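You operate a simulated robot arm through the tools that you are given. There is no shell and no other tool. Be economical: measure what you need, move in short steps, check, and stop when the job is done.

You are at the controls of a simulated robot arm. One attempt, no reset.

Task
Zero the gauge on the setting disc, gauge the blue tyre pair, and set the feed dial to that size.
Fine: the disc goes back to pocket 4 of the grey rack; the pair stays in the gauge, jaw drawn back; the truer stays off.

The check looks at the end state, three seconds after you hand in, the way a careful person would. Anything else that was tipped, shoved, dropped, spilled or broken makes it a failure.

Robot
A 6-joint arm with a two-finger parallel gripper, fixed in place. Base frame: the origin is at the foot of the arm, x ahead of it, y to its left, z up; the work surface is at about z = 844. Readings come in mm, degrees, newtons and seconds.
With the tool pointing down near the work surface it reaches from about 360 to 760 mm from the base axis. Its first joint turns from -66.0 to 66.0 degrees. Payload 2.45 kg.
Tool frame: the origin (TCP) lies between the finger pads and is the grasp point; the fingertips stand 24 mm ahead of it; z points along the fingers, y is the line along which they close. Largest opening 68 mm; finger width 17, thickness 10; the body of the gripper, 40 by 70 mm, starts 41 mm behind the TCP.
Orientation is told as [roll, pitch, yaw] about the base's x, y, z axes, in that order, counted from this pose: with the fingers straight down and closing along the base's y, the tool's x points along the base's -x, its y along +y and its z along -z.

Tools
- The arm moves only by the tool drive_tool. Its arguments are lists of equal length, an entry for each row: "delta_pos": the shift along the tool's x, y, z in units of 100 mm (1.0 is 100 mm), a list of three; "rotation": the turn, a rotation vector about the tool's x, y, z in units of 60 degrees (1.0 is 60 degrees), a list of three; "gripper": the gripper command, from -1 (fully open) to 1 (shut), values between in proportion. In form: {"delta_pos": [[x, y, z], ...], "rotation": [[wx, wy, wz], ...], "gripper": [gripper, ...]}. A call has 1 to 8 rows; each row is the pose to reach, as a shift and turn from the pose commanded when the call began, along the tool's axes at that moment. A call with a number of a shift or a turn outside -1 to 1 is refused whole. A row lasts 0.2 s, in which the tool goes at most 50 mm and 8.6 degrees; a call with a longer step from one row to the next is refused whole, and so is a gripper value outside its range. Where a pose cannot be reached the arm comes as near as it can. A force on the tool above 90 N (or 10 N above the force at the start of the call, whichever is more), or a blocked arm, ends the call early, and 0.2 s more pass. The fingers move at their own pace (about 108 mm/s each) and stop on an object; they squeeze with about 38 N. The grip force told is the motor's: it shows also when the fingers shut on nothing. Time passes only in rows, and 0.2 s behind the last, so rows that repeat a pose let the fingers close. It gives the time, the measured TCP pose, the force on the tool (base axes), the opening and the grip force at its end, in the units of the frame above (readings bear some noise).
- Cameras (640 x 400 px; columns grow to the right, rows downward): "scene" is fixed at [167.4, 414.2, 1465.4]; the picture's right is [-0.75, -0.66, 0.00], its down [-0.38, 0.43, -0.82] and it looks along [0.54, -0.61, -0.58] (base axes); focal length 314 px, centre (320, 200). "wrist" rides on the gripper at [84, 11, -75] in the tool frame; the picture's right is [-0.13, 0.99, 0.00], its down [-0.60, -0.08, -0.79] and it looks along [-0.79, -0.10, 0.61] (tool axes); focal length 251 px, centre (320, 200).
- camera(camera): a new picture of that camera. The clock stands still meanwhile.
- locate(camera, pixels): for up to 12 pixels [column, row] of the newest picture of that camera ("zoom" is the newest enlarged one), the place [x, y, z] in the base frame of the surface seen there, good to about 2 mm. The clock stands still meanwhile.
- zoom(camera, box): a new picture of the part [left, top, right, bottom] of that camera's present view, enlarged. The clock stands still meanwhile.
- finish_job(): hands the job in; it is judged then, once.

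Keep the steps short. Do not move on a guess: measure, check each grasp and each placing, and mend mistakes. In all there are 80 turns and 46 pictures (those below and enlarged ones count). Leave the gripper open and the arm clear of the work at the hand-in unless told otherwise, and finish with a single line.

The tools are called as a command line: name --argument value ..., lists and objects as JSON in quotes. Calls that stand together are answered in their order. drive_tool: Moves the arm, as the interface text tells. Its arguments: {"type":"object","properties":{"delta_pos":{"type":"array","items":{"type":"array","items":{"type":"number"}}},"rotation":{"type":"array","items":{"type":"array","items":{"type":"number"}}},"gripper":{"type":"array","items":{"type":"number"}}},"required":["delta_pos","rotation","gripper"]} The other tools are called the same way: camera (camera) takes a picture; locate (camera, pixels) gives the place of the surface under pixels of a picture; zoom (camera, box) takes an enlarged picture of a part of a camera's view; finish_job () hands the job in.

At the start:

```text
time_s: 0.0
tcp_pos: [441.0, -160.3, 1185.6]
ee_rot: [-0.1, 0.1, 0.0]
contact_force: [0.0, -0.7, -0.1]
finger_gap: 67.8
gripper_force: 0.0
```

scene: 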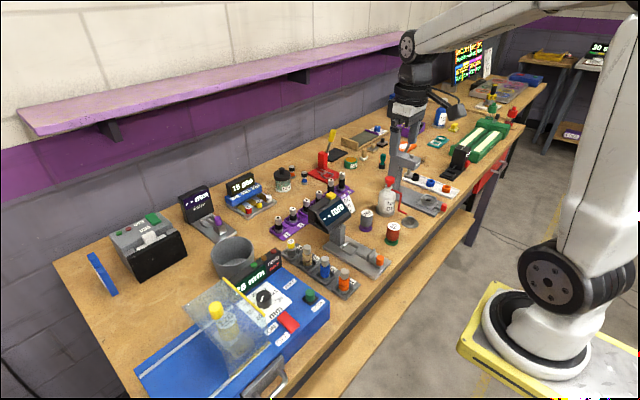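
wrist: 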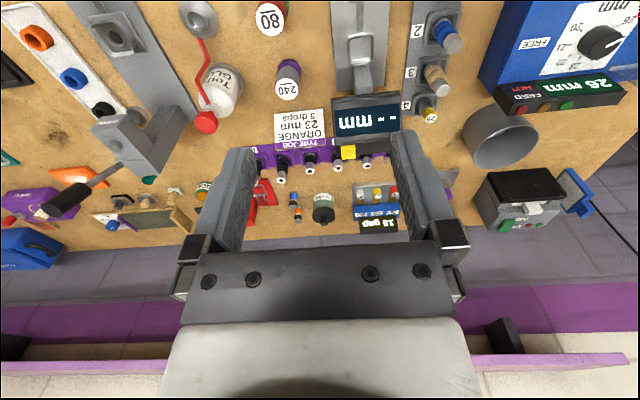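

I see a crowded bench, with a gauge at scene (345,225), a grey rack at (320,270) and a blue truer with a dial at lower left. I'll zoom on these first.

zoom --camera "scene" --box '[260, 170, 420, 300]'

zoom --camera "scene" --box '[130, 230, 340, 400]'

zoom --camera "wrist" --box '[240, 0, 640, 220]'

```text
3.08 times, centred on (340, 235) of scene
```

zoom: 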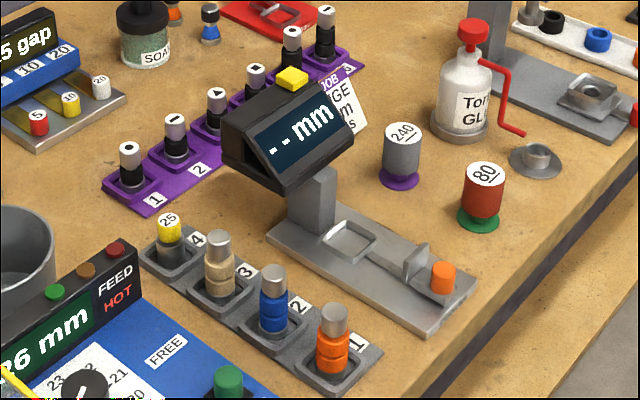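

```text
2.35 times, centred on (235, 315) of scene
```

zoom: 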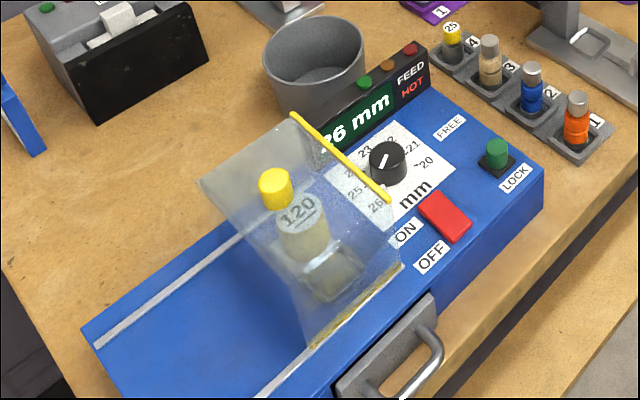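

```text
1.60 times, centred on (440, 110) of wrist
```

zoom: 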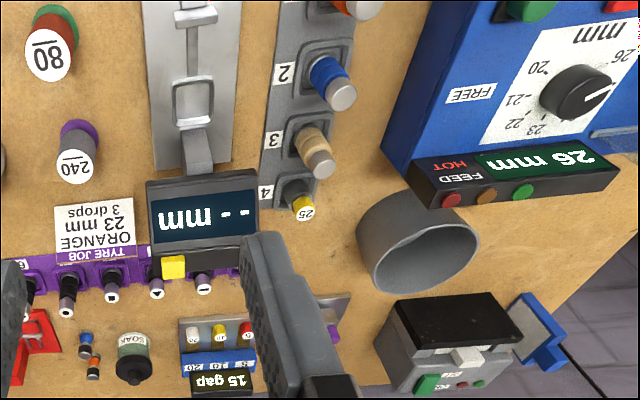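

Pocket 4 holds the yellow "25" disc and pocket 2 the blue pair. I see the gauge nest, an orange jaw knob and a yellow zero button. I'll take a fresh scene picture and measure places.

zoom --camera "scene" --box '[280, 190, 400, 300]'

```text
3.64 times, centred on (340, 245) of scene
```

zoom: 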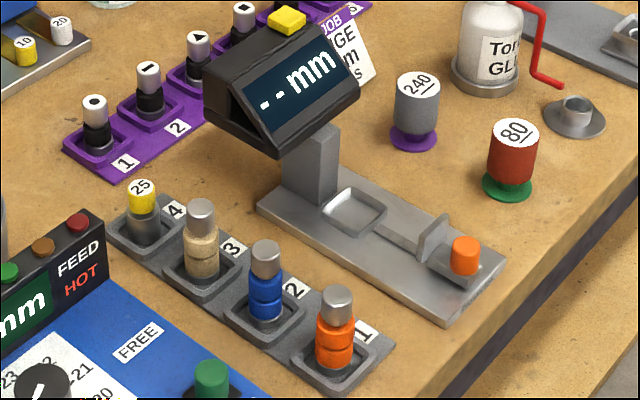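

I'll locate the disc top, pair top, nest corners, jaw, knob, zero button and stems.

locate --camera "zoom" --pixels '[[141, 186], [145, 228], [266, 250], [266, 300], [352, 212], [433, 235], [465, 243], [464, 262], [286, 18], [320, 180], [450, 315], [200, 205]]'

locate --camera "zoom" --pixels '[[327, 208], [353, 190], [386, 209], [359, 235], [336, 294], [260, 215], [330, 196], [500, 262], [150, 255], [240, 325], [395, 238], [210, 100]]'

```text
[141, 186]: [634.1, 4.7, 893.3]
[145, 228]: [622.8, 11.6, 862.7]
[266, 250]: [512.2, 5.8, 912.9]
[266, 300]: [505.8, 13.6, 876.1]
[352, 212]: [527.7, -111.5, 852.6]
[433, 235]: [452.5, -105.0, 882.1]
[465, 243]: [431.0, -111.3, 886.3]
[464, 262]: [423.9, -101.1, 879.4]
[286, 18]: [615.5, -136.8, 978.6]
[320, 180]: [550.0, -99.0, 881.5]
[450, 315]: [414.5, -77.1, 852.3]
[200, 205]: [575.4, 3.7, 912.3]
```

```text
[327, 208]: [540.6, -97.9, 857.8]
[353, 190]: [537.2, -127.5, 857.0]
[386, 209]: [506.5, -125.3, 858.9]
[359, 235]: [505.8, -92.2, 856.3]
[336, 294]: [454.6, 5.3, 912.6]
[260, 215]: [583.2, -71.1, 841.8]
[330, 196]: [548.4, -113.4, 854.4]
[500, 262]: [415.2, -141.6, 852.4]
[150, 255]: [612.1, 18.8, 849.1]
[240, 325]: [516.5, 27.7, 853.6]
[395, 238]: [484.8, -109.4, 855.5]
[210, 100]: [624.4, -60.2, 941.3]
```

Next I'll locate the display's outline and the truer's parts near the rack, so I know the clearances.

locate --camera "zoom" --pixels '[[208, 85], [262, 28], [335, 42], [354, 92], [247, 150], [97, 225], [78, 218], [212, 372], [272, 20], [303, 18], [284, 30], [460, 280]]'

zoom --camera "scene" --box '[230, 260, 340, 340]'

```text
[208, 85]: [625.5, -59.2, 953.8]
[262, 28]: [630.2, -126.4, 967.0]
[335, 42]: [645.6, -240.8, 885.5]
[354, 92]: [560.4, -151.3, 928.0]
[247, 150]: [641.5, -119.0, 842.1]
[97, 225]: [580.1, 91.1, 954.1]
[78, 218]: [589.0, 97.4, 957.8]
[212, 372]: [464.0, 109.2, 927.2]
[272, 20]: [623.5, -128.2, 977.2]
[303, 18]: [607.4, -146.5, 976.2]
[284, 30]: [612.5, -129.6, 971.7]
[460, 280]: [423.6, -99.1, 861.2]
```

```text
5.00 times, centred on (285, 300) of scene
```

zoom: 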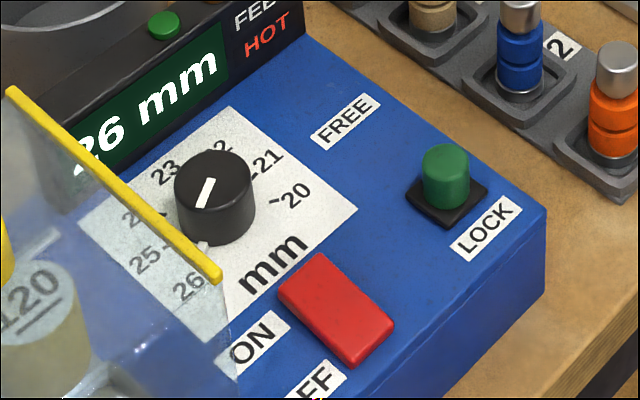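

The dial points at 26 and the green lock knob is at LOCK. I'll locate the dial, labels, lock knob and guard edge.

locate --camera "zoom" --pixels '[[215, 175], [200, 200], [212, 180], [446, 158], [346, 120], [486, 228], [336, 310], [215, 272], [15, 95], [118, 178], [325, 215], [232, 340]]'

locate --camera "zoom" --pixels '[[300, 190], [270, 165], [225, 148], [165, 170], [135, 215], [147, 260], [190, 285], [545, 210], [305, 30], [440, 205], [165, 25], [390, 135]]'

```text
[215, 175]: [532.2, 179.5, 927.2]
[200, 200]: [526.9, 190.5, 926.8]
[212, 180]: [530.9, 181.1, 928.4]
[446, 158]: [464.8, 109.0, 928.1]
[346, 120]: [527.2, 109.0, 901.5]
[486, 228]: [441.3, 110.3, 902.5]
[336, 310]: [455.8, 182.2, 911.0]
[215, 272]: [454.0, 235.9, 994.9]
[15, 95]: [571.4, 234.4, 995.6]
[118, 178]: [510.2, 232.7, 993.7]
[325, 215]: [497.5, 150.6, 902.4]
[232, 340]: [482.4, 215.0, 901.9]
```

```text
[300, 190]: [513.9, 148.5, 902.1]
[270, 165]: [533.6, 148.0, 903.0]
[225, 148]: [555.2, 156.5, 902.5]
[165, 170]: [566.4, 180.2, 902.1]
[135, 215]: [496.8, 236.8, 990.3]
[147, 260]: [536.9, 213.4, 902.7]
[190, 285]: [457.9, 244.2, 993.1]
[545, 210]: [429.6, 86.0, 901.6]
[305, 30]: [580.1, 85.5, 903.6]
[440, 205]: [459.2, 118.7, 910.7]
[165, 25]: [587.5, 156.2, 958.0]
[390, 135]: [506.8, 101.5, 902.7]
```

I have the geometry. I'll move towards the rack at a height that's safe over the gauge display (z 980).

drive_tool --delta_pos '[[-0.24, 0.25, 0.1], [-0.48, 0.5, 0.2], [-0.72, 0.75, 0.3], [-0.95, 0.98, 0.4]]' --rotation '[[0, 0, 0], [0, 0, 0], [0, 0, 0], [0, 0, 0]]' --gripper '[-1, -1, -1, -1]'

drive_tool --delta_pos '[[-0.2, 0.2, 0.3], [-0.4, 0.4, 0.6], [-0.4, 0.66, 0.8], [-0.4, 0.66, 0.8]]' --rotation '[[0, 0, 0], [0, 0, 0], [0, 0, 0], [0, 0, 0]]' --gripper '[-1, -1, -1, -1]'

camera --camera "wrist"

```text
time_s: 1.0
tcp_pos: [537.5, -62.5, 1143.8]
ee_rot: [0.1, 0.0, 0.0]
contact_force: [0.5, 0.1, -0.3]
finger_gap: 67.9
gripper_force: 0.2
```

```text
time_s: 2.0
tcp_pos: [578.0, 5.1, 1064.0]
ee_rot: [0.0, 0.0, 0.0]
contact_force: [-0.6, -0.5, 0.1]
finger_gap: 68.1
gripper_force: 0.0
```

```text
38 pictures are left
```

wrist: 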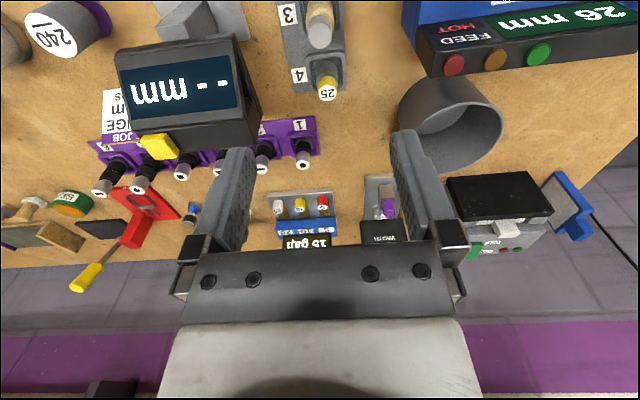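

The disc is at wrist (327,88). I'll zoom in on it to learn its shape.

zoom --camera "wrist" --box '[270, 40, 390, 115]'

locate --camera "zoom" --pixels '[[310, 285], [260, 255], [355, 260], [305, 240], [300, 190], [220, 170], [390, 160], [265, 180], [340, 170], [395, 260]]'

```text
5.33 times, centred on (330, 78) of wrist
```

zoom: 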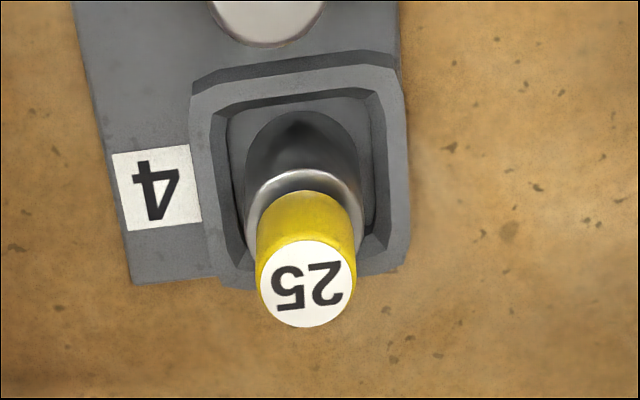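

```text
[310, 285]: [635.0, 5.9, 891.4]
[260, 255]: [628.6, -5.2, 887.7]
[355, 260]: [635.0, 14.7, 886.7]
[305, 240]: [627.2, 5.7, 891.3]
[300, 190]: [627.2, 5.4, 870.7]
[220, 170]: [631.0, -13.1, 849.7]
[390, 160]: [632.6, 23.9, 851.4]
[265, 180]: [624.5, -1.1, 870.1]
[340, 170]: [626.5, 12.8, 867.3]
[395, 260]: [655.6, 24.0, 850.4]
```

The disc's yellow knob is centred at about (635, 5) with its top at 892, about 19 mm wide, and the body shoulder is at 871. I'll come above it, then lower so the tips stop at about 874.

drive_tool --delta_pos '[[-0.3, 0, 0.3], [-0.57, 0, 0.6], [-0.57, 0, 1.0], [-0.57, 0, 1.0]]' --rotation '[[0, 0, 0], [0, 0, 0], [0, 0, 0], [0, 0, 0]]' --gripper '[-0.3, -0.3, -0.3, -0.3]'

camera --camera "wrist"

```text
time_s: 3.0
tcp_pos: [635.5, 4.2, 965.4]
ee_rot: [0.0, -0.1, 0.1]
contact_force: [0.6, -0.1, 0.4]
finger_gap: 44.3
gripper_force: 0.1
```

```text
36 pictures are left
```

wrist: 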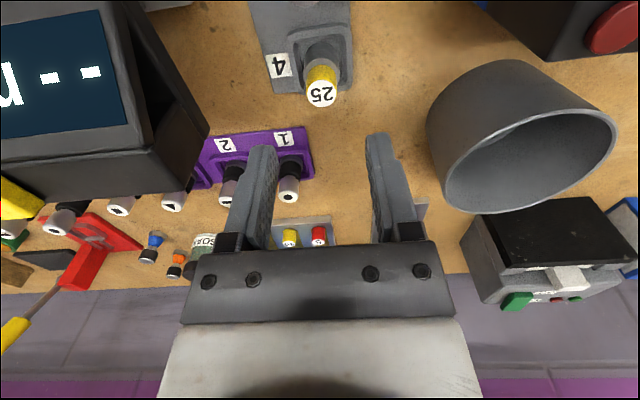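

The disc at (322,92) is centred between the fingers. I'll lower 68 mm and close.

drive_tool --delta_pos '[[0, 0.01, 0.3], [0, 0.01, 0.55], [0, 0.01, 0.68], [0, 0.01, 0.68], [0, 0.01, 0.68], [0, 0.01, 0.68]]' --rotation '[[0, 0, 0], [0, 0, 0], [0, 0, 0], [0, 0, 0], [0, 0, 0], [0, 0, 0]]' --gripper '[-0.3, -0.3, -0.3, 1, 1, 1]'

zoom --camera "scene" --box '[260, 190, 380, 290]'

```text
time_s: 4.4
tcp_pos: [633.5, 4.3, 898.5]
ee_rot: [0.0, 0.0, 0.0]
contact_force: [0.2, 0.4, -0.2]
finger_gap: 18.5
gripper_force: 36.7
```

```text
4.00 times, centred on (320, 240) of scene
```

zoom: 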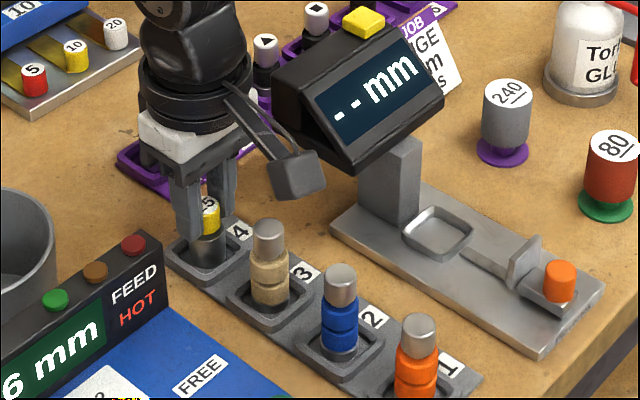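

I hold the knob (gap 18.5). I'll lift straight up, then carry the disc back and over towards the nest at (523,-111).

drive_tool --delta_pos '[[0, 0, -0.3], [0, 0, -0.6], [0, 0, -0.9], [0.3, 0, -0.9], [0.7, 0, -0.9], [1.0, 0, -0.9], [1.0, 0, -0.9]]' --rotation '[[0, 0, 0], [0, 0, 0], [0, 0, 0], [0, 0, 0], [0, 0, 0], [0, 0, 0], [0, 0, 0]]' --gripper '[1, 1, 1, 1, 1, 1, 1]'

drive_tool --delta_pos '[[0.05, -0.3, 0], [0.11, -0.65, 0], [0.11, -1.0, 0], [0.11, -1.0, 0]]' --rotation '[[0, 0, 0], [0, 0, 0], [0, 0, 0], [0, 0, 0]]' --gripper '[1, 1, 1, 1]'

camera --camera "wrist"

```text
time_s: 6.0
tcp_pos: [533.6, 5.2, 988.4]
ee_rot: [0.0, 0.0, 0.0]
contact_force: [-0.4, 1.1, -0.9]
finger_gap: 18.6
gripper_force: 36.8
```

```text
time_s: 7.0
tcp_pos: [523.5, -96.1, 988.8]
ee_rot: [0.1, 0.0, 0.0]
contact_force: [-0.3, -0.3, -1.3]
finger_gap: 18.5
gripper_force: 36.5
```

```text
34 pictures are left
```

wrist: 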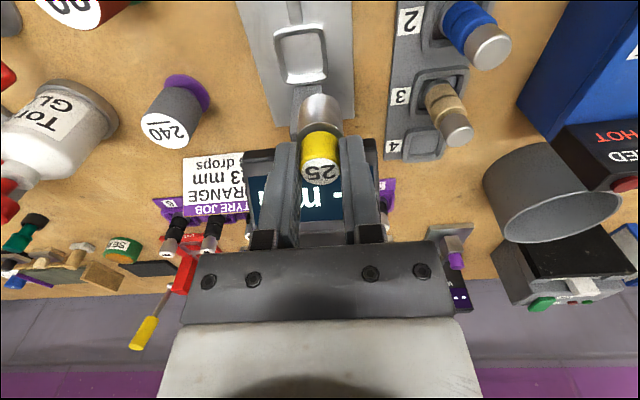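

Now I'll measure the nest corners, visible at (273..330, 25..82), from here, plus the disc's bottom.

zoom --camera "wrist" --box '[230, 0, 390, 200]'

locate --camera "wrist" --pixels '[[277, 38], [322, 35], [281, 82], [325, 76], [300, 55], [299, 24], [303, 78], [321, 100], [311, 98], [275, 60], [325, 55]]'

```text
2.00 times, centred on (310, 100) of wrist
```

zoom: 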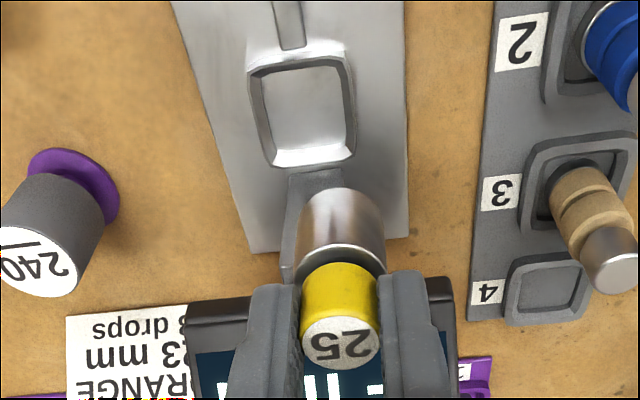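

```text
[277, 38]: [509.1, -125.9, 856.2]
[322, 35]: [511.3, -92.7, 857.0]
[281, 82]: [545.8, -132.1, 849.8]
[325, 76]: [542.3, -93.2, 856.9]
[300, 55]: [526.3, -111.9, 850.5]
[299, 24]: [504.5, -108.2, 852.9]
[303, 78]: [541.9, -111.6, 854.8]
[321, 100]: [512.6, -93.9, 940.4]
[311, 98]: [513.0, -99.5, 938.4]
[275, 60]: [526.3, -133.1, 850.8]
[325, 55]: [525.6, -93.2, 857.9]
```

The nest centre is (523.5,-110.5) with its floor at about 850.5; the disc bottom is about 50 below the TCP. I'll lower to TCP z of about 904, and then check.

drive_tool --delta_pos '[[0, -0.144, 0], [0, -0.144, 0.3], [0, -0.144, 0.6], [0, -0.144, 0.84], [0, -0.144, 0.84]]' --rotation '[[0, 0, 0], [0, 0, 0], [0, 0, 0], [0, 0, 0], [0, 0, 0]]' --gripper '[1, 1, 1, 1, 1]'

zoom --camera "scene" --box '[300, 190, 400, 290]'

```text
time_s: 8.2
tcp_pos: [521.7, -111.5, 905.6]
ee_rot: [0.0, -0.1, 0.1]
contact_force: [-0.2, 0.1, -1.2]
finger_gap: 18.4
gripper_force: 36.8
```

```text
4.00 times, centred on (350, 240) of scene
```

zoom: 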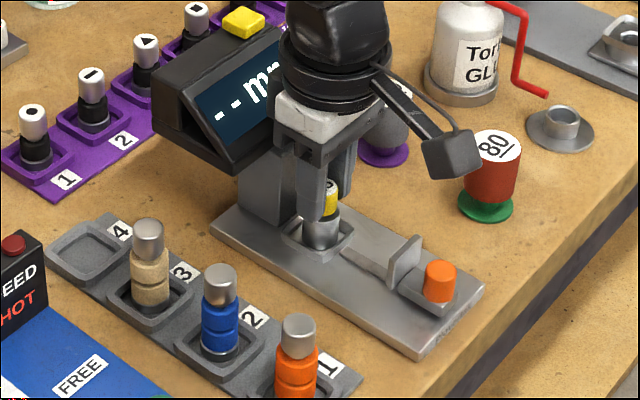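

The disc is inside the nest. I'll creep down to feel the floor.

drive_tool --delta_pos '[[0, 0, 0.01], [0, 0, 0.02], [0, 0, 0.03], [0, 0, 0.035]]' --rotation '[[0, 0, 0], [0, 0, 0], [0, 0, 0], [0, 0, 0]]' --gripper '[1, 1, 1, 1]'

```text
time_s: 9.2
tcp_pos: [523.4, -110.7, 902.2]
ee_rot: [-0.1, -0.3, 0.0]
contact_force: [-6.8, -3.0, 34.3]
finger_gap: 18.7
gripper_force: 36.6
```

It's seated (34 N on the floor). I'll ease up 2 mm, open, and rise clear.

drive_tool --delta_pos '[[0, 0, -0.02], [0, 0, -0.02], [0, 0, -0.02], [0, 0, -0.3], [0, 0, -0.7], [0, 0, -0.7]]' --rotation '[[0, 0, 0], [0, 0, 0], [0, 0, 0], [0, 0, 0], [0, 0, 0], [0, 0, 0]]' --gripper '[1, -0.2, -0.2, -0.2, -0.2, -0.2]'

drive_tool --delta_pos '[[0.4, 0, -0.1], [0.8, 0, -0.1], [1.0, 0, -0.1], [1.0, 0, -0.1]]' --rotation '[[0, 0, 0], [0, 0, 0], [0, 0, 0], [0, 0, 0]]' --gripper '[-0.2, -0.2, -0.2, -0.2]'

zoom --camera "scene" --box '[310, 200, 400, 280]'

camera --camera "wrist"

```text
time_s: 10.6
tcp_pos: [525.2, -108.7, 970.6]
ee_rot: [0.0, 0.0, 0.0]
contact_force: [0.8, 0.1, -0.4]
finger_gap: 41.3
gripper_force: 0.0
```

```text
time_s: 11.6
tcp_pos: [424.6, -109.0, 982.0]
ee_rot: [0.0, 0.0, 0.0]
contact_force: [0.1, -0.5, -0.2]
finger_gap: 40.7
gripper_force: 0.1
```

```text
5.00 times, centred on (355, 240) of scene
```

zoom: 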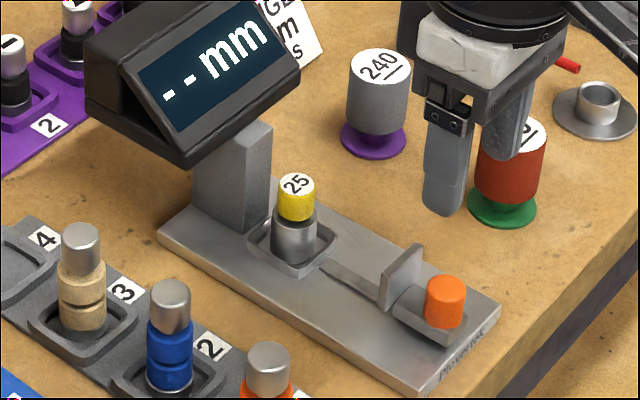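

```text
30 pictures are left
```

wrist: 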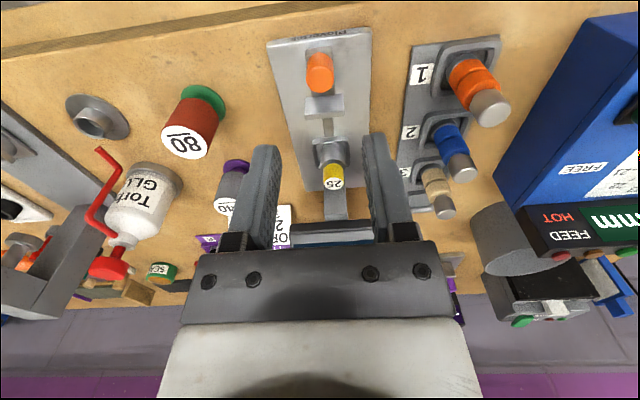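

The disc stands in the nest. I'll locate the orange knob and the nearby red stone for finger clearance.

locate --camera "wrist" --pixels '[[320, 88], [308, 75], [332, 75], [318, 60], [322, 103], [190, 140], [205, 95], [333, 186], [340, 103], [306, 105]]'

locate --camera "zoom" --pixels '[[445, 285], [443, 320], [428, 300], [463, 300], [395, 275], [520, 120], [297, 183], [405, 275]]'

```text
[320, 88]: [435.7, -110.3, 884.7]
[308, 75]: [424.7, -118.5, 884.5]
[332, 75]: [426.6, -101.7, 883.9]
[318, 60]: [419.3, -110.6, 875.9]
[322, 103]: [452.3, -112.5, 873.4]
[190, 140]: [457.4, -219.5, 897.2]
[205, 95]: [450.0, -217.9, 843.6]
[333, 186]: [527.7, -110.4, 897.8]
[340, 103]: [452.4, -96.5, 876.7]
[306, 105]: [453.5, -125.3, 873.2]
```

```text
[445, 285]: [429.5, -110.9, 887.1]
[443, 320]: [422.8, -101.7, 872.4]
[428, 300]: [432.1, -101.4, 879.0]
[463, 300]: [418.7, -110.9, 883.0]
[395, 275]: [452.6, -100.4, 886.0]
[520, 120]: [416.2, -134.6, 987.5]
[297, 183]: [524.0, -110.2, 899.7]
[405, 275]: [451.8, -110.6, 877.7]
```

The knob is at (428,-110.5) with its top at 886. I'll lower to TCP z 890 and grip.

drive_tool --delta_pos '[[-0.035, -0.015, 0.3], [-0.035, -0.015, 0.6], [-0.035, -0.015, 0.92], [-0.035, -0.015, 0.92], [-0.035, -0.015, 0.92], [-0.035, -0.015, 0.92]]' --rotation '[[0, 0, 0], [0, 0, 0], [0, 0, 0], [0, 0, 0], [0, 0, 0], [0, 0, 0]]' --gripper '[-0.2, -0.2, -0.2, 1, 1, 1]'

```text
time_s: 13.0
tcp_pos: [429.2, -109.5, 889.0]
ee_rot: [-0.1, -0.2, -0.1]
contact_force: [0.7, -31.8, -8.5]
finger_gap: 19.2
gripper_force: 37.2
```

Gripped, but with a -32 N side force, so the knob sits slightly towards -y. I'll shift 1 mm that way.

drive_tool --delta_pos '[[0, -0.01, 0], [0, -0.01, 0]]' --rotation '[[0, 0, 0], [0, 0, 0]]' --gripper '[1, 1]'

```text
time_s: 13.6
tcp_pos: [427.8, -109.4, 889.1]
ee_rot: [-0.1, -0.1, 0.0]
contact_force: [-0.1, -23.2, -4.5]
finger_gap: 19.2
gripper_force: 36.6
```

That helped at about 9 N per mm; I'll shift another 2.5 mm.

drive_tool --delta_pos '[[0, -0.025, 0], [0, -0.025, 0]]' --rotation '[[0, 0, 0], [0, 0, 0]]' --gripper '[1, 1]'

```text
time_s: 14.2
tcp_pos: [426.4, -110.0, 887.3]
ee_rot: [0.1, 0.0, 0.3]
contact_force: [11.7, 37.3, 5.1]
finger_gap: 19.2
gripper_force: 36.9
```

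That overshot to +37 N; I'll go back 1.5 mm.

drive_tool --delta_pos '[[0, 0.015, 0], [0, 0.015, 0]]' --rotation '[[0, 0, 0], [0, 0, 0]]' --gripper '[1, 1]'

```text
time_s: 14.8
tcp_pos: [427.2, -109.9, 889.2]
ee_rot: [0.1, -0.1, 0.3]
contact_force: [9.2, 42.7, 17.9]
finger_gap: 18.9
gripper_force: 37.0
```

It's lagging through slip at the pads. I'll go 1.5 mm more.

drive_tool --delta_pos '[[0, 0.015, 0], [0, 0.015, 0]]' --rotation '[[0, 0, 0], [0, 0, 0]]' --gripper '[1, 1]'

```text
time_s: 15.4
tcp_pos: [425.6, -110.3, 888.9]
ee_rot: [-0.1, 0.0, 0.0]
contact_force: [8.0, 32.0, 14.2]
finger_gap: 19.5
gripper_force: 37.3
```

The residual is just friction, so I'll slide the jaw +x 45 mm first.

drive_tool --delta_pos '[[-0.1, 0.005, 0], [-0.2, 0.005, 0], [-0.3, 0.005, 0], [-0.4, 0.005, 0], [-0.45, 0.005, 0]]' --rotation '[[0, 0, 0], [0, 0, 0], [0, 0, 0], [0, 0, 0], [0, 0, 0]]' --gripper '[1, 1, 1, 1, 1]'

zoom --camera "scene" --box '[310, 200, 400, 280]'

```text
time_s: 16.6
tcp_pos: [469.8, -110.4, 888.8]
ee_rot: [0.0, 0.1, 0.1]
contact_force: [0.2, 26.0, 6.9]
finger_gap: 18.9
gripper_force: 36.7
```

```text
5.00 times, centred on (355, 240) of scene
```

zoom: 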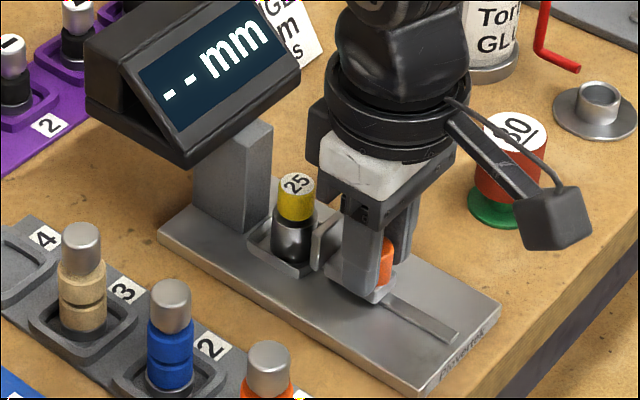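

The jaw is nearly at the disc. I'll creep on in 3 mm steps and watch the force.

drive_tool --delta_pos '[[-0.03, 0, 0], [-0.06, 0, 0], [-0.09, 0, 0], [-0.12, 0, 0]]' --rotation '[[0, 0, 0], [0, 0, 0], [0, 0, 0], [0, 0, 0]]' --gripper '[1, 1, 1, 1]'

```text
time_s: 17.6
tcp_pos: [481.9, -109.3, 887.9]
ee_rot: [0.0, 0.2, 0.2]
contact_force: [-12.9, 34.4, 13.4]
finger_gap: 19.2
gripper_force: 37.3
```

drive_tool --delta_pos '[[-0.02, 0, 0], [-0.04, 0, 0], [-0.06, 0, 0], [-0.08, 0, 0]]' --rotation '[[0, 0, 0], [0, 0, 0], [0, 0, 0], [0, 0, 0]]' --gripper '[1, 1, 1, 1]'

zoom --camera "scene" --box '[310, 200, 400, 280]'

```text
time_s: 18.6
tcp_pos: [485.2, -111.5, 887.5]
ee_rot: [0.1, 0.7, 0.0]
contact_force: [-25.4, 3.2, -0.7]
finger_gap: 19.4
gripper_force: 36.6
```

```text
5.00 times, centred on (355, 240) of scene
```

zoom: 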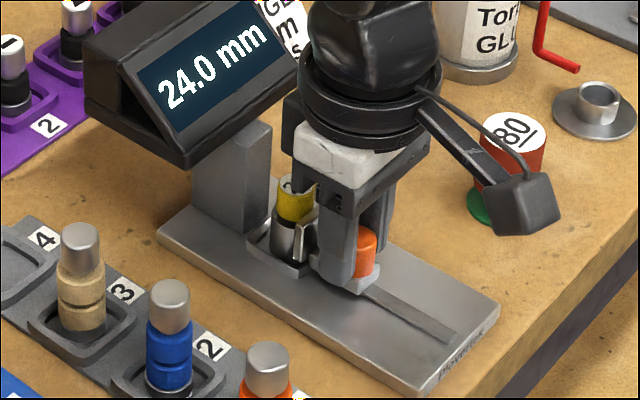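

The gauge reads 24.0 mm on the 25 disc, so it needs zeroing. I'll relieve the push, open the fingers, rise and go to the yellow button at (615,-137,978).

drive_tool --delta_pos '[[0.02, 0, 0], [0.02, 0, 0], [0.02, 0, 0], [0.02, 0, -0.4], [0.02, 0, -0.8], [0.02, 0, -1.0], [0.02, 0, -1.0]]' --rotation '[[0, 0, 0], [0, 0, 0], [0, 0, 0], [0, 0, 0], [0, 0, 0], [0, 0, 0], [0, 0, 0]]' --gripper '[1, -0.2, -0.2, -0.2, -0.2, -0.2, -0.2]'

drive_tool --delta_pos '[[0, 0, -0.45], [-0.4, -0.1, -0.65], [-0.7, -0.2, -0.65], [-1.0, -0.26, -0.65], [-1.0, -0.26, -0.65]]' --rotation '[[0, 0, 0], [0, 0, 0], [0, 0, 0], [0, 0, 0], [0, 0, 0]]' --gripper '[1, 1, 1, 1, 1]'

camera --camera "wrist"

zoom --camera "scene" --box '[300, 180, 400, 280]'

```text
time_s: 20.2
tcp_pos: [489.2, -113.1, 990.0]
ee_rot: [-0.1, 0.1, 0.0]
contact_force: [0.8, 0.0, -0.1]
finger_gap: 40.6
gripper_force: 0.1
```

```text
time_s: 21.4
tcp_pos: [591.7, -135.9, 1054.3]
ee_rot: [0.0, 0.0, 0.1]
contact_force: [0.2, -0.7, 0.0]
finger_gap: 0.3
gripper_force: 23.6
```

```text
27 pictures are left
```

wrist: 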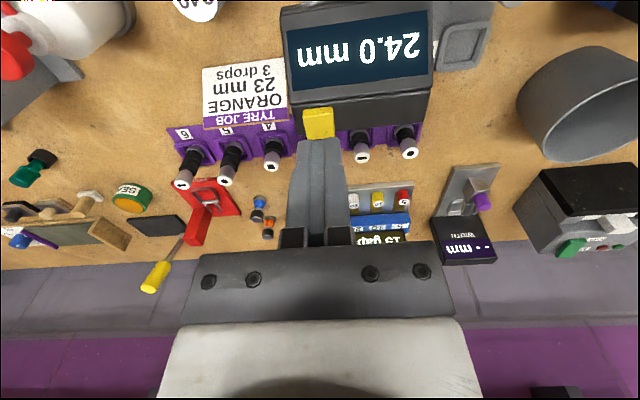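

```text
4.00 times, centred on (350, 230) of scene
```

zoom: 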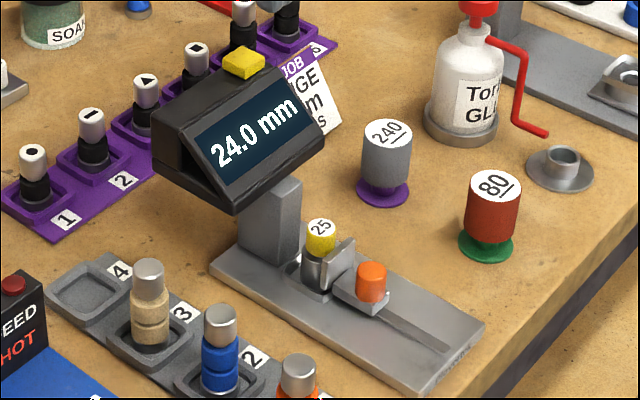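

The jaw stays closed and reads 24.0. I'll locate the button precisely.

locate --camera "wrist" --pixels '[[306, 113], [331, 113], [319, 122], [306, 133], [331, 133], [319, 112], [319, 134]]'

```text
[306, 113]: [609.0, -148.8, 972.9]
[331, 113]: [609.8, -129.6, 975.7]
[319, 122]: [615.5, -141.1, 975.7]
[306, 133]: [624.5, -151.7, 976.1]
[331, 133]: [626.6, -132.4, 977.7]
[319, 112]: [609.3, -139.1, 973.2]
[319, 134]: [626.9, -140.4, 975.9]
```

The button centre is about (617,-140), top about 976. I'll go above it with tips at about 981.

drive_tool --delta_pos '[[-0.25, -0.04, 0], [-0.25, -0.04, 0.3], [-0.25, -0.04, 0.48], [-0.25, -0.04, 0.48]]' --rotation '[[0, 0, 0], [0, 0, 0], [0, 0, 0], [0, 0, 0]]' --gripper '[1, 1, 1, 1]'

drive_tool --delta_pos '[[0, 0, 0.02], [0, 0, 0.04], [0, 0, 0.06], [0, 0, 0.07]]' --rotation '[[0, 0, 0], [0, 0, 0], [0, 0, 0], [0, 0, 0]]' --gripper '[1, 1, 1, 1]'

```text
time_s: 22.4
tcp_pos: [614.8, -141.0, 1003.3]
ee_rot: [0.0, 0.0, 0.0]
contact_force: [0.4, 0.5, 0.2]
finger_gap: 0.0
gripper_force: 23.5
```

```text
time_s: 23.4
tcp_pos: [614.5, -139.9, 996.7]
ee_rot: [0.0, 0.1, -0.1]
contact_force: [-0.8, 0.3, 1.1]
finger_gap: 0.0
gripper_force: 23.6
```

zoom --camera "scene" --box '[300, 170, 390, 250]'

```text
5.00 times, centred on (345, 210) of scene
```

zoom: 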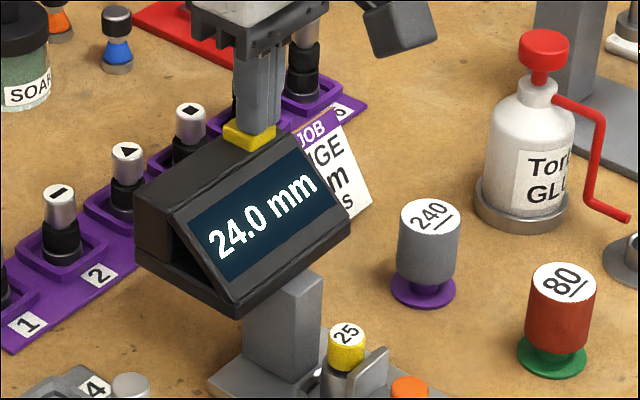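

The tip is on the button but only 1 N shows. I'll press further in small steps.

drive_tool --delta_pos '[[0, 0, 0.01], [0, 0, 0.02], [0, 0, 0.03], [0, 0, 0.03]]' --rotation '[[0, 0, 0], [0, 0, 0], [0, 0, 0], [0, 0, 0]]' --gripper '[1, 1, 1, 1]'

zoom --camera "scene" --box '[300, 170, 390, 250]'

```text
time_s: 24.4
tcp_pos: [614.7, -139.8, 996.4]
ee_rot: [-0.1, -0.1, 0.1]
contact_force: [0.6, -1.1, 2.0]
finger_gap: 0.1
gripper_force: 23.5
```

```text
5.00 times, centred on (345, 210) of scene
```

zoom: 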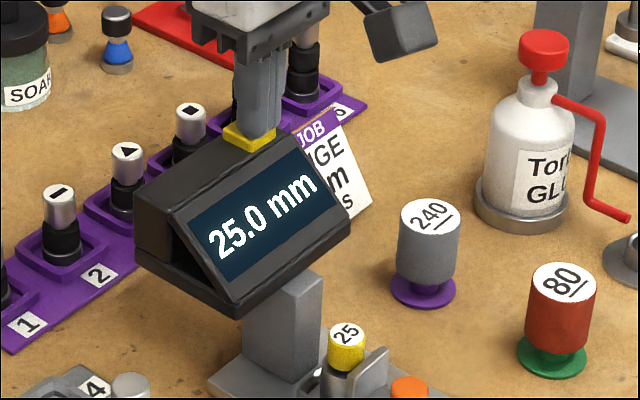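

It now reads 25.0 mm: zeroed. I'll rise and go back above the jaw knob.

drive_tool --delta_pos '[[0, 0, -0.3], [0, 0, -0.5], [0.4, 0.1, -0.5], [0.7, 0.2, -0.5], [1.0, 0.3, -0.5], [1.0, 0.3, -0.5]]' --rotation '[[0, 0, 0], [0, 0, 0], [0, 0, 0], [0, 0, 0], [0, 0, 0], [0, 0, 0]]' --gripper '[1, 1, 1, 1, 1, 1]'

drive_tool --delta_pos '[[0.3, 0, 0], [0.36, 0, 0.3], [0.36, 0, 0.6], [0.36, 0, 0.6]]' --rotation '[[0, 0, 0], [0, 0, 0], [0, 0, 0], [0, 0, 0]]' --gripper '[-0.2, -0.2, -0.2, -0.2]'

camera --camera "wrist"

```text
time_s: 25.8
tcp_pos: [515.0, -112.5, 1047.4]
ee_rot: [-0.1, 0.0, 0.0]
contact_force: [0.1, 0.3, 0.8]
finger_gap: 0.0
gripper_force: 23.7
```

```text
time_s: 26.8
tcp_pos: [480.4, -110.5, 987.0]
ee_rot: [0.0, 0.0, 0.0]
contact_force: [0.8, 0.6, -0.4]
finger_gap: 40.9
gripper_force: 0.1
```

```text
23 pictures are left
```

wrist: 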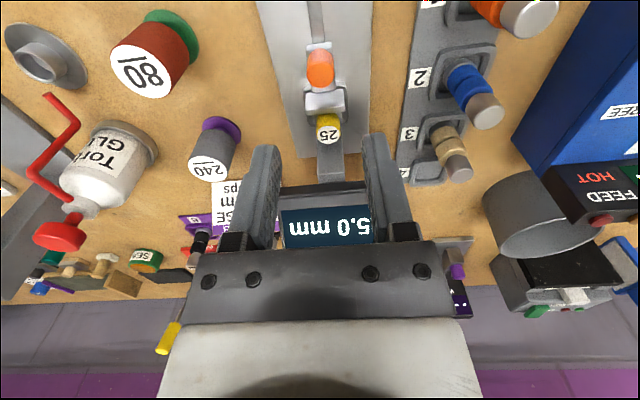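

locate --camera "wrist" --pixels '[[320, 82], [320, 74], [307, 72], [333, 72], [329, 135], [329, 128], [316, 130], [341, 130]]'

```text
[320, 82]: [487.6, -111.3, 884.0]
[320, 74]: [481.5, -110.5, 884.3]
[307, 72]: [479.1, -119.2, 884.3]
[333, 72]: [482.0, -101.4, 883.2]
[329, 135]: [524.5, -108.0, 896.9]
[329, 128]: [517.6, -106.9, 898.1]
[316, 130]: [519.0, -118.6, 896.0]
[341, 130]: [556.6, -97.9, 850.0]
```

The knob is at (481,-110.5). I'll lower, grip, and pull the jaw back 53 mm.

drive_tool --delta_pos '[[-0.005, 0, 0.4], [-0.005, 0, 0.8], [-0.005, 0, 0.98], [-0.005, 0, 0.98], [-0.005, 0, 0.98], [-0.005, 0, 0.98]]' --rotation '[[0, 0, 0], [0, 0, 0], [0, 0, 0], [0, 0, 0], [0, 0, 0], [0, 0, 0]]' --gripper '[-0.2, -0.2, -0.2, 1, 1, 1]'

drive_tool --delta_pos '[[0.1, 0, 0], [0.2, 0, 0], [0.3, 0, 0], [0.4, 0, 0], [0.5, 0, 0], [0.54, 0, 0]]' --rotation '[[0, 0, 0], [0, 0, 0], [0, 0, 0], [0, 0, 0], [0, 0, 0], [0, 0, 0]]' --gripper '[1, 1, 1, 1, 1, 1]'

drive_tool --delta_pos '[[0, 0, 0], [0, 0, 0], [0, 0, -0.4], [0, 0, -0.8], [0, 0, -1], [0, 0, -1]]' --rotation '[[0, 0, 0], [0, 0, 0], [0, 0, 0], [0, 0, 0], [0, 0, 0], [0, 0, 0]]' --gripper '[-0.2, -0.2, -0.2, -0.2, -0.2, -0.2]'

camera --camera "wrist"

```text
time_s: 28.2
tcp_pos: [480.6, -109.9, 888.2]
ee_rot: [0.0, 0.0, 0.1]
contact_force: [-0.3, 6.0, -3.1]
finger_gap: 19.1
gripper_force: 36.9
```

```text
time_s: 29.6
tcp_pos: [425.9, -110.3, 887.3]
ee_rot: [-0.1, -0.1, 0.1]
contact_force: [15.3, 34.0, 2.6]
finger_gap: 19.0
gripper_force: 37.3
```

```text
time_s: 31.0
tcp_pos: [424.1, -111.0, 988.7]
ee_rot: [0.0, 0.0, 0.0]
contact_force: [0.1, 0.6, 0.6]
finger_gap: 40.8
gripper_force: 0.1
```

```text
22 pictures are left
```

wrist: 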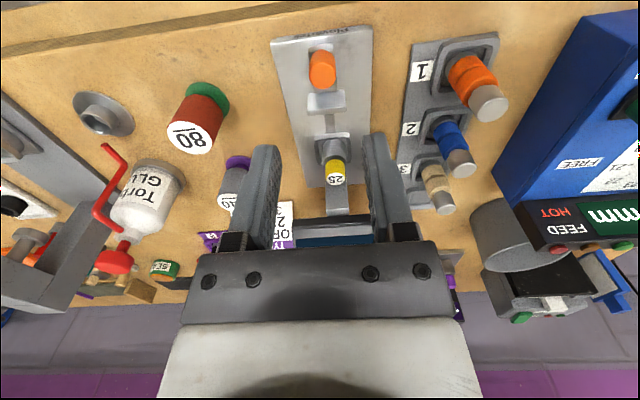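

The jaw is back and the disc stands free at (336,180). I'll locate its top.

locate --camera "wrist" --pixels '[[336, 181], [336, 175], [325, 178], [346, 178], [326, 170], [346, 170]]'

```text
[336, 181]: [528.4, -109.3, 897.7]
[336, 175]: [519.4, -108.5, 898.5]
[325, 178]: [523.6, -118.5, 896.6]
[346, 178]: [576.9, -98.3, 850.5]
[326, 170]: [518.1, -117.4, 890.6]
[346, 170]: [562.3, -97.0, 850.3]
```

The disc is at (524,-109.5). I'll go over it, lower to the earlier height (902) and grip.

drive_tool --delta_pos '[[-0.4, 0.015, 0], [-0.8, 0.015, 0], [-1.0, 0.015, 0], [-1.0, 0.015, 0.3], [-1.0, 0.015, 0.6], [-1.0, 0.015, 0.86], [-1.0, 0.015, 0.86]]' --rotation '[[0, 0, 0], [0, 0, 0], [0, 0, 0], [0, 0, 0], [0, 0, 0], [0, 0, 0], [0, 0, 0]]' --gripper '[-0.2, -0.2, -0.2, -0.2, -0.2, -0.2, -0.2]'

drive_tool --delta_pos '[[0, 0, 0], [0, 0, 0], [0, 0, 0]]' --rotation '[[0, 0, 0], [0, 0, 0], [0, 0, 0]]' --gripper '[1, 1, 1]'

drive_tool --delta_pos '[[0, 0, -0.3], [0, 0, -0.6], [0, 0, -0.9], [0, 0.4, -0.9], [0, 0.8, -0.9], [0, 1.0, -0.9], [0, 1.0, -0.9]]' --rotation '[[0, 0, 0], [0, 0, 0], [0, 0, 0], [0, 0, 0], [0, 0, 0], [0, 0, 0], [0, 0, 0]]' --gripper '[1, 1, 1, 1, 1, 1, 1]'

```text
time_s: 32.6
tcp_pos: [525.6, -109.0, 901.9]
ee_rot: [0.0, 0.0, 0.0]
contact_force: [0.2, -0.7, 0.6]
finger_gap: 40.6
gripper_force: 0.1
```

```text
time_s: 33.4
tcp_pos: [526.6, -110.2, 902.9]
ee_rot: [0.0, 0.0, 0.0]
contact_force: [0.3, 0.9, 0.6]
finger_gap: 18.4
gripper_force: 37.0
```

```text
time_s: 35.0
tcp_pos: [525.3, -8.4, 991.4]
ee_rot: [0.0, 0.0, 0.0]
contact_force: [0.1, -0.5, -1.1]
finger_gap: 18.9
gripper_force: 36.7
```

Disc held. I'll carry it to above pocket 4 (634.5, 4.8) at the same height, and check with the wrist camera.

drive_tool --delta_pos '[[-0.4, 0.133, 0], [-0.8, 0.133, 0], [-1.0, 0.133, 0], [-1.0, 0.133, 0]]' --rotation '[[0, 0, 0], [0, 0, 0], [0, 0, 0], [0, 0, 0]]' --gripper '[1, 1, 1, 1]'

zoom --camera "wrist" --box '[220, 0, 420, 200]'

locate --camera "zoom" --pixels '[[230, 150], [330, 150], [230, 60], [330, 60], [280, 100], [260, 200], [230, 190], [200, 120], [340, 110]]'

```text
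time_s: 36.0
tcp_pos: [626.3, 6.4, 992.2]
ee_rot: [0.0, 0.0, 0.0]
contact_force: [-0.1, 0.8, -0.6]
finger_gap: 18.8
gripper_force: 36.4
```

```text
2.00 times, centred on (320, 100) of wrist
```

zoom: 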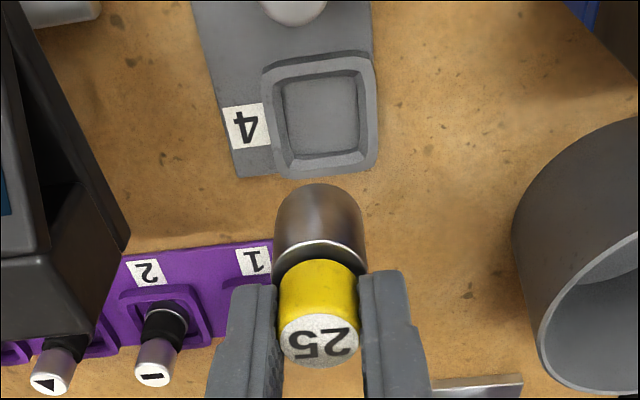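

```text
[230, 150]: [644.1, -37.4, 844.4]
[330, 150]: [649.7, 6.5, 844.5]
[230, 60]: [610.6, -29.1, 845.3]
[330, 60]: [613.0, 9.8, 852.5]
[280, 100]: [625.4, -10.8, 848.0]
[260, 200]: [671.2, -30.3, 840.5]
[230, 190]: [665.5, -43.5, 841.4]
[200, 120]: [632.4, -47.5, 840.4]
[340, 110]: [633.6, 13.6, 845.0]
```

I'll locate the pocket's rim and floor centre.

locate --camera "zoom" --pixels '[[270, 110], [370, 110], [318, 60], [325, 165], [320, 115], [282, 110], [360, 110], [320, 78], [325, 150], [318, 185]]'

```text
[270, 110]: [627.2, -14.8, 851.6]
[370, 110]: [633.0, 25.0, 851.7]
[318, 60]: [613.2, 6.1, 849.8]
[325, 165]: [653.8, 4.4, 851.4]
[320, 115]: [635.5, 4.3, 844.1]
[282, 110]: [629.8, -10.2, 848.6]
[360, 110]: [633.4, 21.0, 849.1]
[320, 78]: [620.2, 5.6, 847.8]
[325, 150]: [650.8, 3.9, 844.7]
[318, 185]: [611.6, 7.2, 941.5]
```

The pocket centre is (634.5, 5). I'll go +9 mm in x, lower to about 902, then creep until it touches.

drive_tool --delta_pos '[[-0.09, -0.005, 0], [-0.09, -0.005, 0.4], [-0.09, -0.005, 0.8], [-0.09, -0.005, 0.89], [-0.09, -0.005, 0.89]]' --rotation '[[0, 0, 0], [0, 0, 0], [0, 0, 0], [0, 0, 0], [0, 0, 0]]' --gripper '[1, 1, 1, 1, 1]'

drive_tool --delta_pos '[[0, 0, 0.01], [0, 0, 0.02], [0, 0, 0.03], [0, 0, 0.04], [0, 0, 0.05]]' --rotation '[[0, 0, 0], [0, 0, 0], [0, 0, 0], [0, 0, 0], [0, 0, 0]]' --gripper '[1, 1, 1, 1, 1]'

```text
time_s: 37.2
tcp_pos: [634.7, 3.7, 901.9]
ee_rot: [0.0, 0.0, 0.0]
contact_force: [0.3, 0.3, -0.9]
finger_gap: 18.5
gripper_force: 37.0
```

```text
time_s: 38.4
tcp_pos: [634.4, 2.9, 897.5]
ee_rot: [0.0, 0.0, 0.0]
contact_force: [0.2, 0.3, -0.6]
finger_gap: 18.8
gripper_force: 37.1
```

No contact yet; I'll creep on.

drive_tool --delta_pos '[[0, 0.005, 0.01], [0, 0.005, 0.02], [0, 0.005, 0.03], [0, 0.005, 0.04]]' --rotation '[[0, 0, 0], [0, 0, 0], [0, 0, 0], [0, 0, 0]]' --gripper '[1, 1, 1, 1]'

```text
time_s: 39.4
tcp_pos: [634.7, 4.5, 896.2]
ee_rot: [0.1, -0.2, -0.1]
contact_force: [-12.9, 0.2, 38.3]
finger_gap: 18.8
gripper_force: 37.1
```

Seated (38 N). I'll ease up 2 mm, open, rise, then move back towards the blue pair for a look.

drive_tool --delta_pos '[[0, 0, -0.025], [0, 0, -0.025], [0, 0, -0.025], [0, 0, -0.3], [0, 0, -0.7], [0, 0, -1.0]]' --rotation '[[0, 0, 0], [0, 0, 0], [0, 0, 0], [0, 0, 0], [0, 0, 0], [0, 0, 0]]' --gripper '[1, -0.3, -0.3, -0.3, -0.3, -0.3]'

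drive_tool --delta_pos '[[0.4, 0, 0], [0.8, 0, 0], [1.0, 0, 0], [1.0, 0, 0]]' --rotation '[[0, 0, 0], [0, 0, 0], [0, 0, 0], [0, 0, 0]]' --gripper '[-0.3, -0.3, -0.3, -0.3]'

camera --camera "wrist"

```text
time_s: 40.8
tcp_pos: [634.0, 1.7, 997.1]
ee_rot: [0.0, 0.1, 0.0]
contact_force: [-0.5, 0.1, 0.1]
finger_gap: 44.3
gripper_force: 0.0
```

```text
time_s: 41.8
tcp_pos: [532.7, 3.7, 993.0]
ee_rot: [0.0, 0.0, -0.1]
contact_force: [-0.6, -0.2, -1.0]
finger_gap: 44.2
gripper_force: 0.0
```

```text
20 pictures are left
```

wrist: 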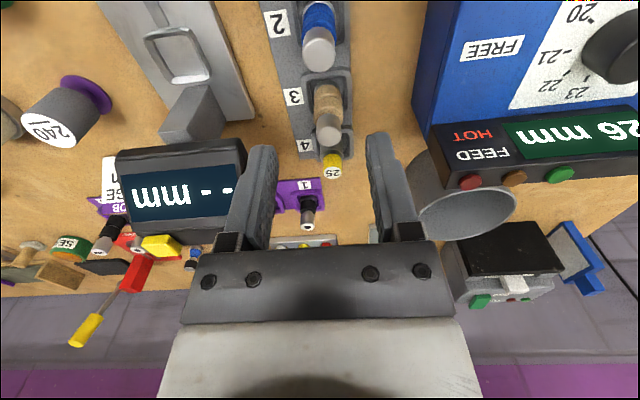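

The disc is back in pocket 4. Now I'll locate the blue pair's cap at (319,48).

locate --camera "wrist" --pixels '[[319, 52], [308, 50], [332, 50], [319, 35], [319, 58], [319, 20], [318, 44], [332, 160]]'

zoom --camera "wrist" --box '[270, 0, 370, 180]'

```text
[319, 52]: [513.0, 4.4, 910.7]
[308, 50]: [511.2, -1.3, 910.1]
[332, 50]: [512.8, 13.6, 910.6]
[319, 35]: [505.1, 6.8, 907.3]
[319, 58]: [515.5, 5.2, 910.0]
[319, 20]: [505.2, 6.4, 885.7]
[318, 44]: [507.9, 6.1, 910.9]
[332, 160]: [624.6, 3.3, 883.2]
```

```text
2.22 times, centred on (320, 90) of wrist
```

zoom: 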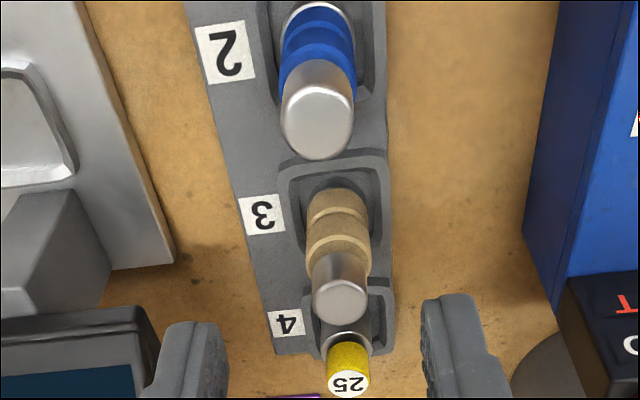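

The blue pair's cap is centred at (511.5, 5.5), top 911, with the tyre starting near 897. I'll lower to TCP z of about 922 and grip the cap.

drive_tool --delta_pos '[[0.215, 0.01, 0], [0.215, 0.01, 0.35], [0.215, 0.01, 0.72], [0.215, 0.01, 0.72], [0.215, 0.01, 0.72], [0.215, 0.01, 0.72], [0.215, 0.01, 0.72]]' --rotation '[[0, 0, 0], [0, 0, 0], [0, 0, 0], [0, 0, 0], [0, 0, 0], [0, 0, 0], [0, 0, 0]]' --gripper '[-0.3, -0.3, -0.3, -0.3, 1, 1, 1]'

zoom --camera "scene" --box '[290, 200, 390, 290]'

```text
time_s: 43.4
tcp_pos: [512.9, 4.4, 922.5]
ee_rot: [0.0, 0.0, 0.0]
contact_force: [-0.5, -0.1, 0.8]
finger_gap: 18.7
gripper_force: 36.7
```

```text
4.44 times, centred on (340, 245) of scene
```

zoom: 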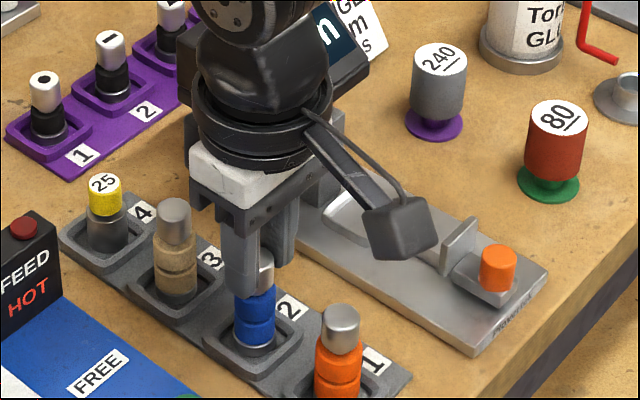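

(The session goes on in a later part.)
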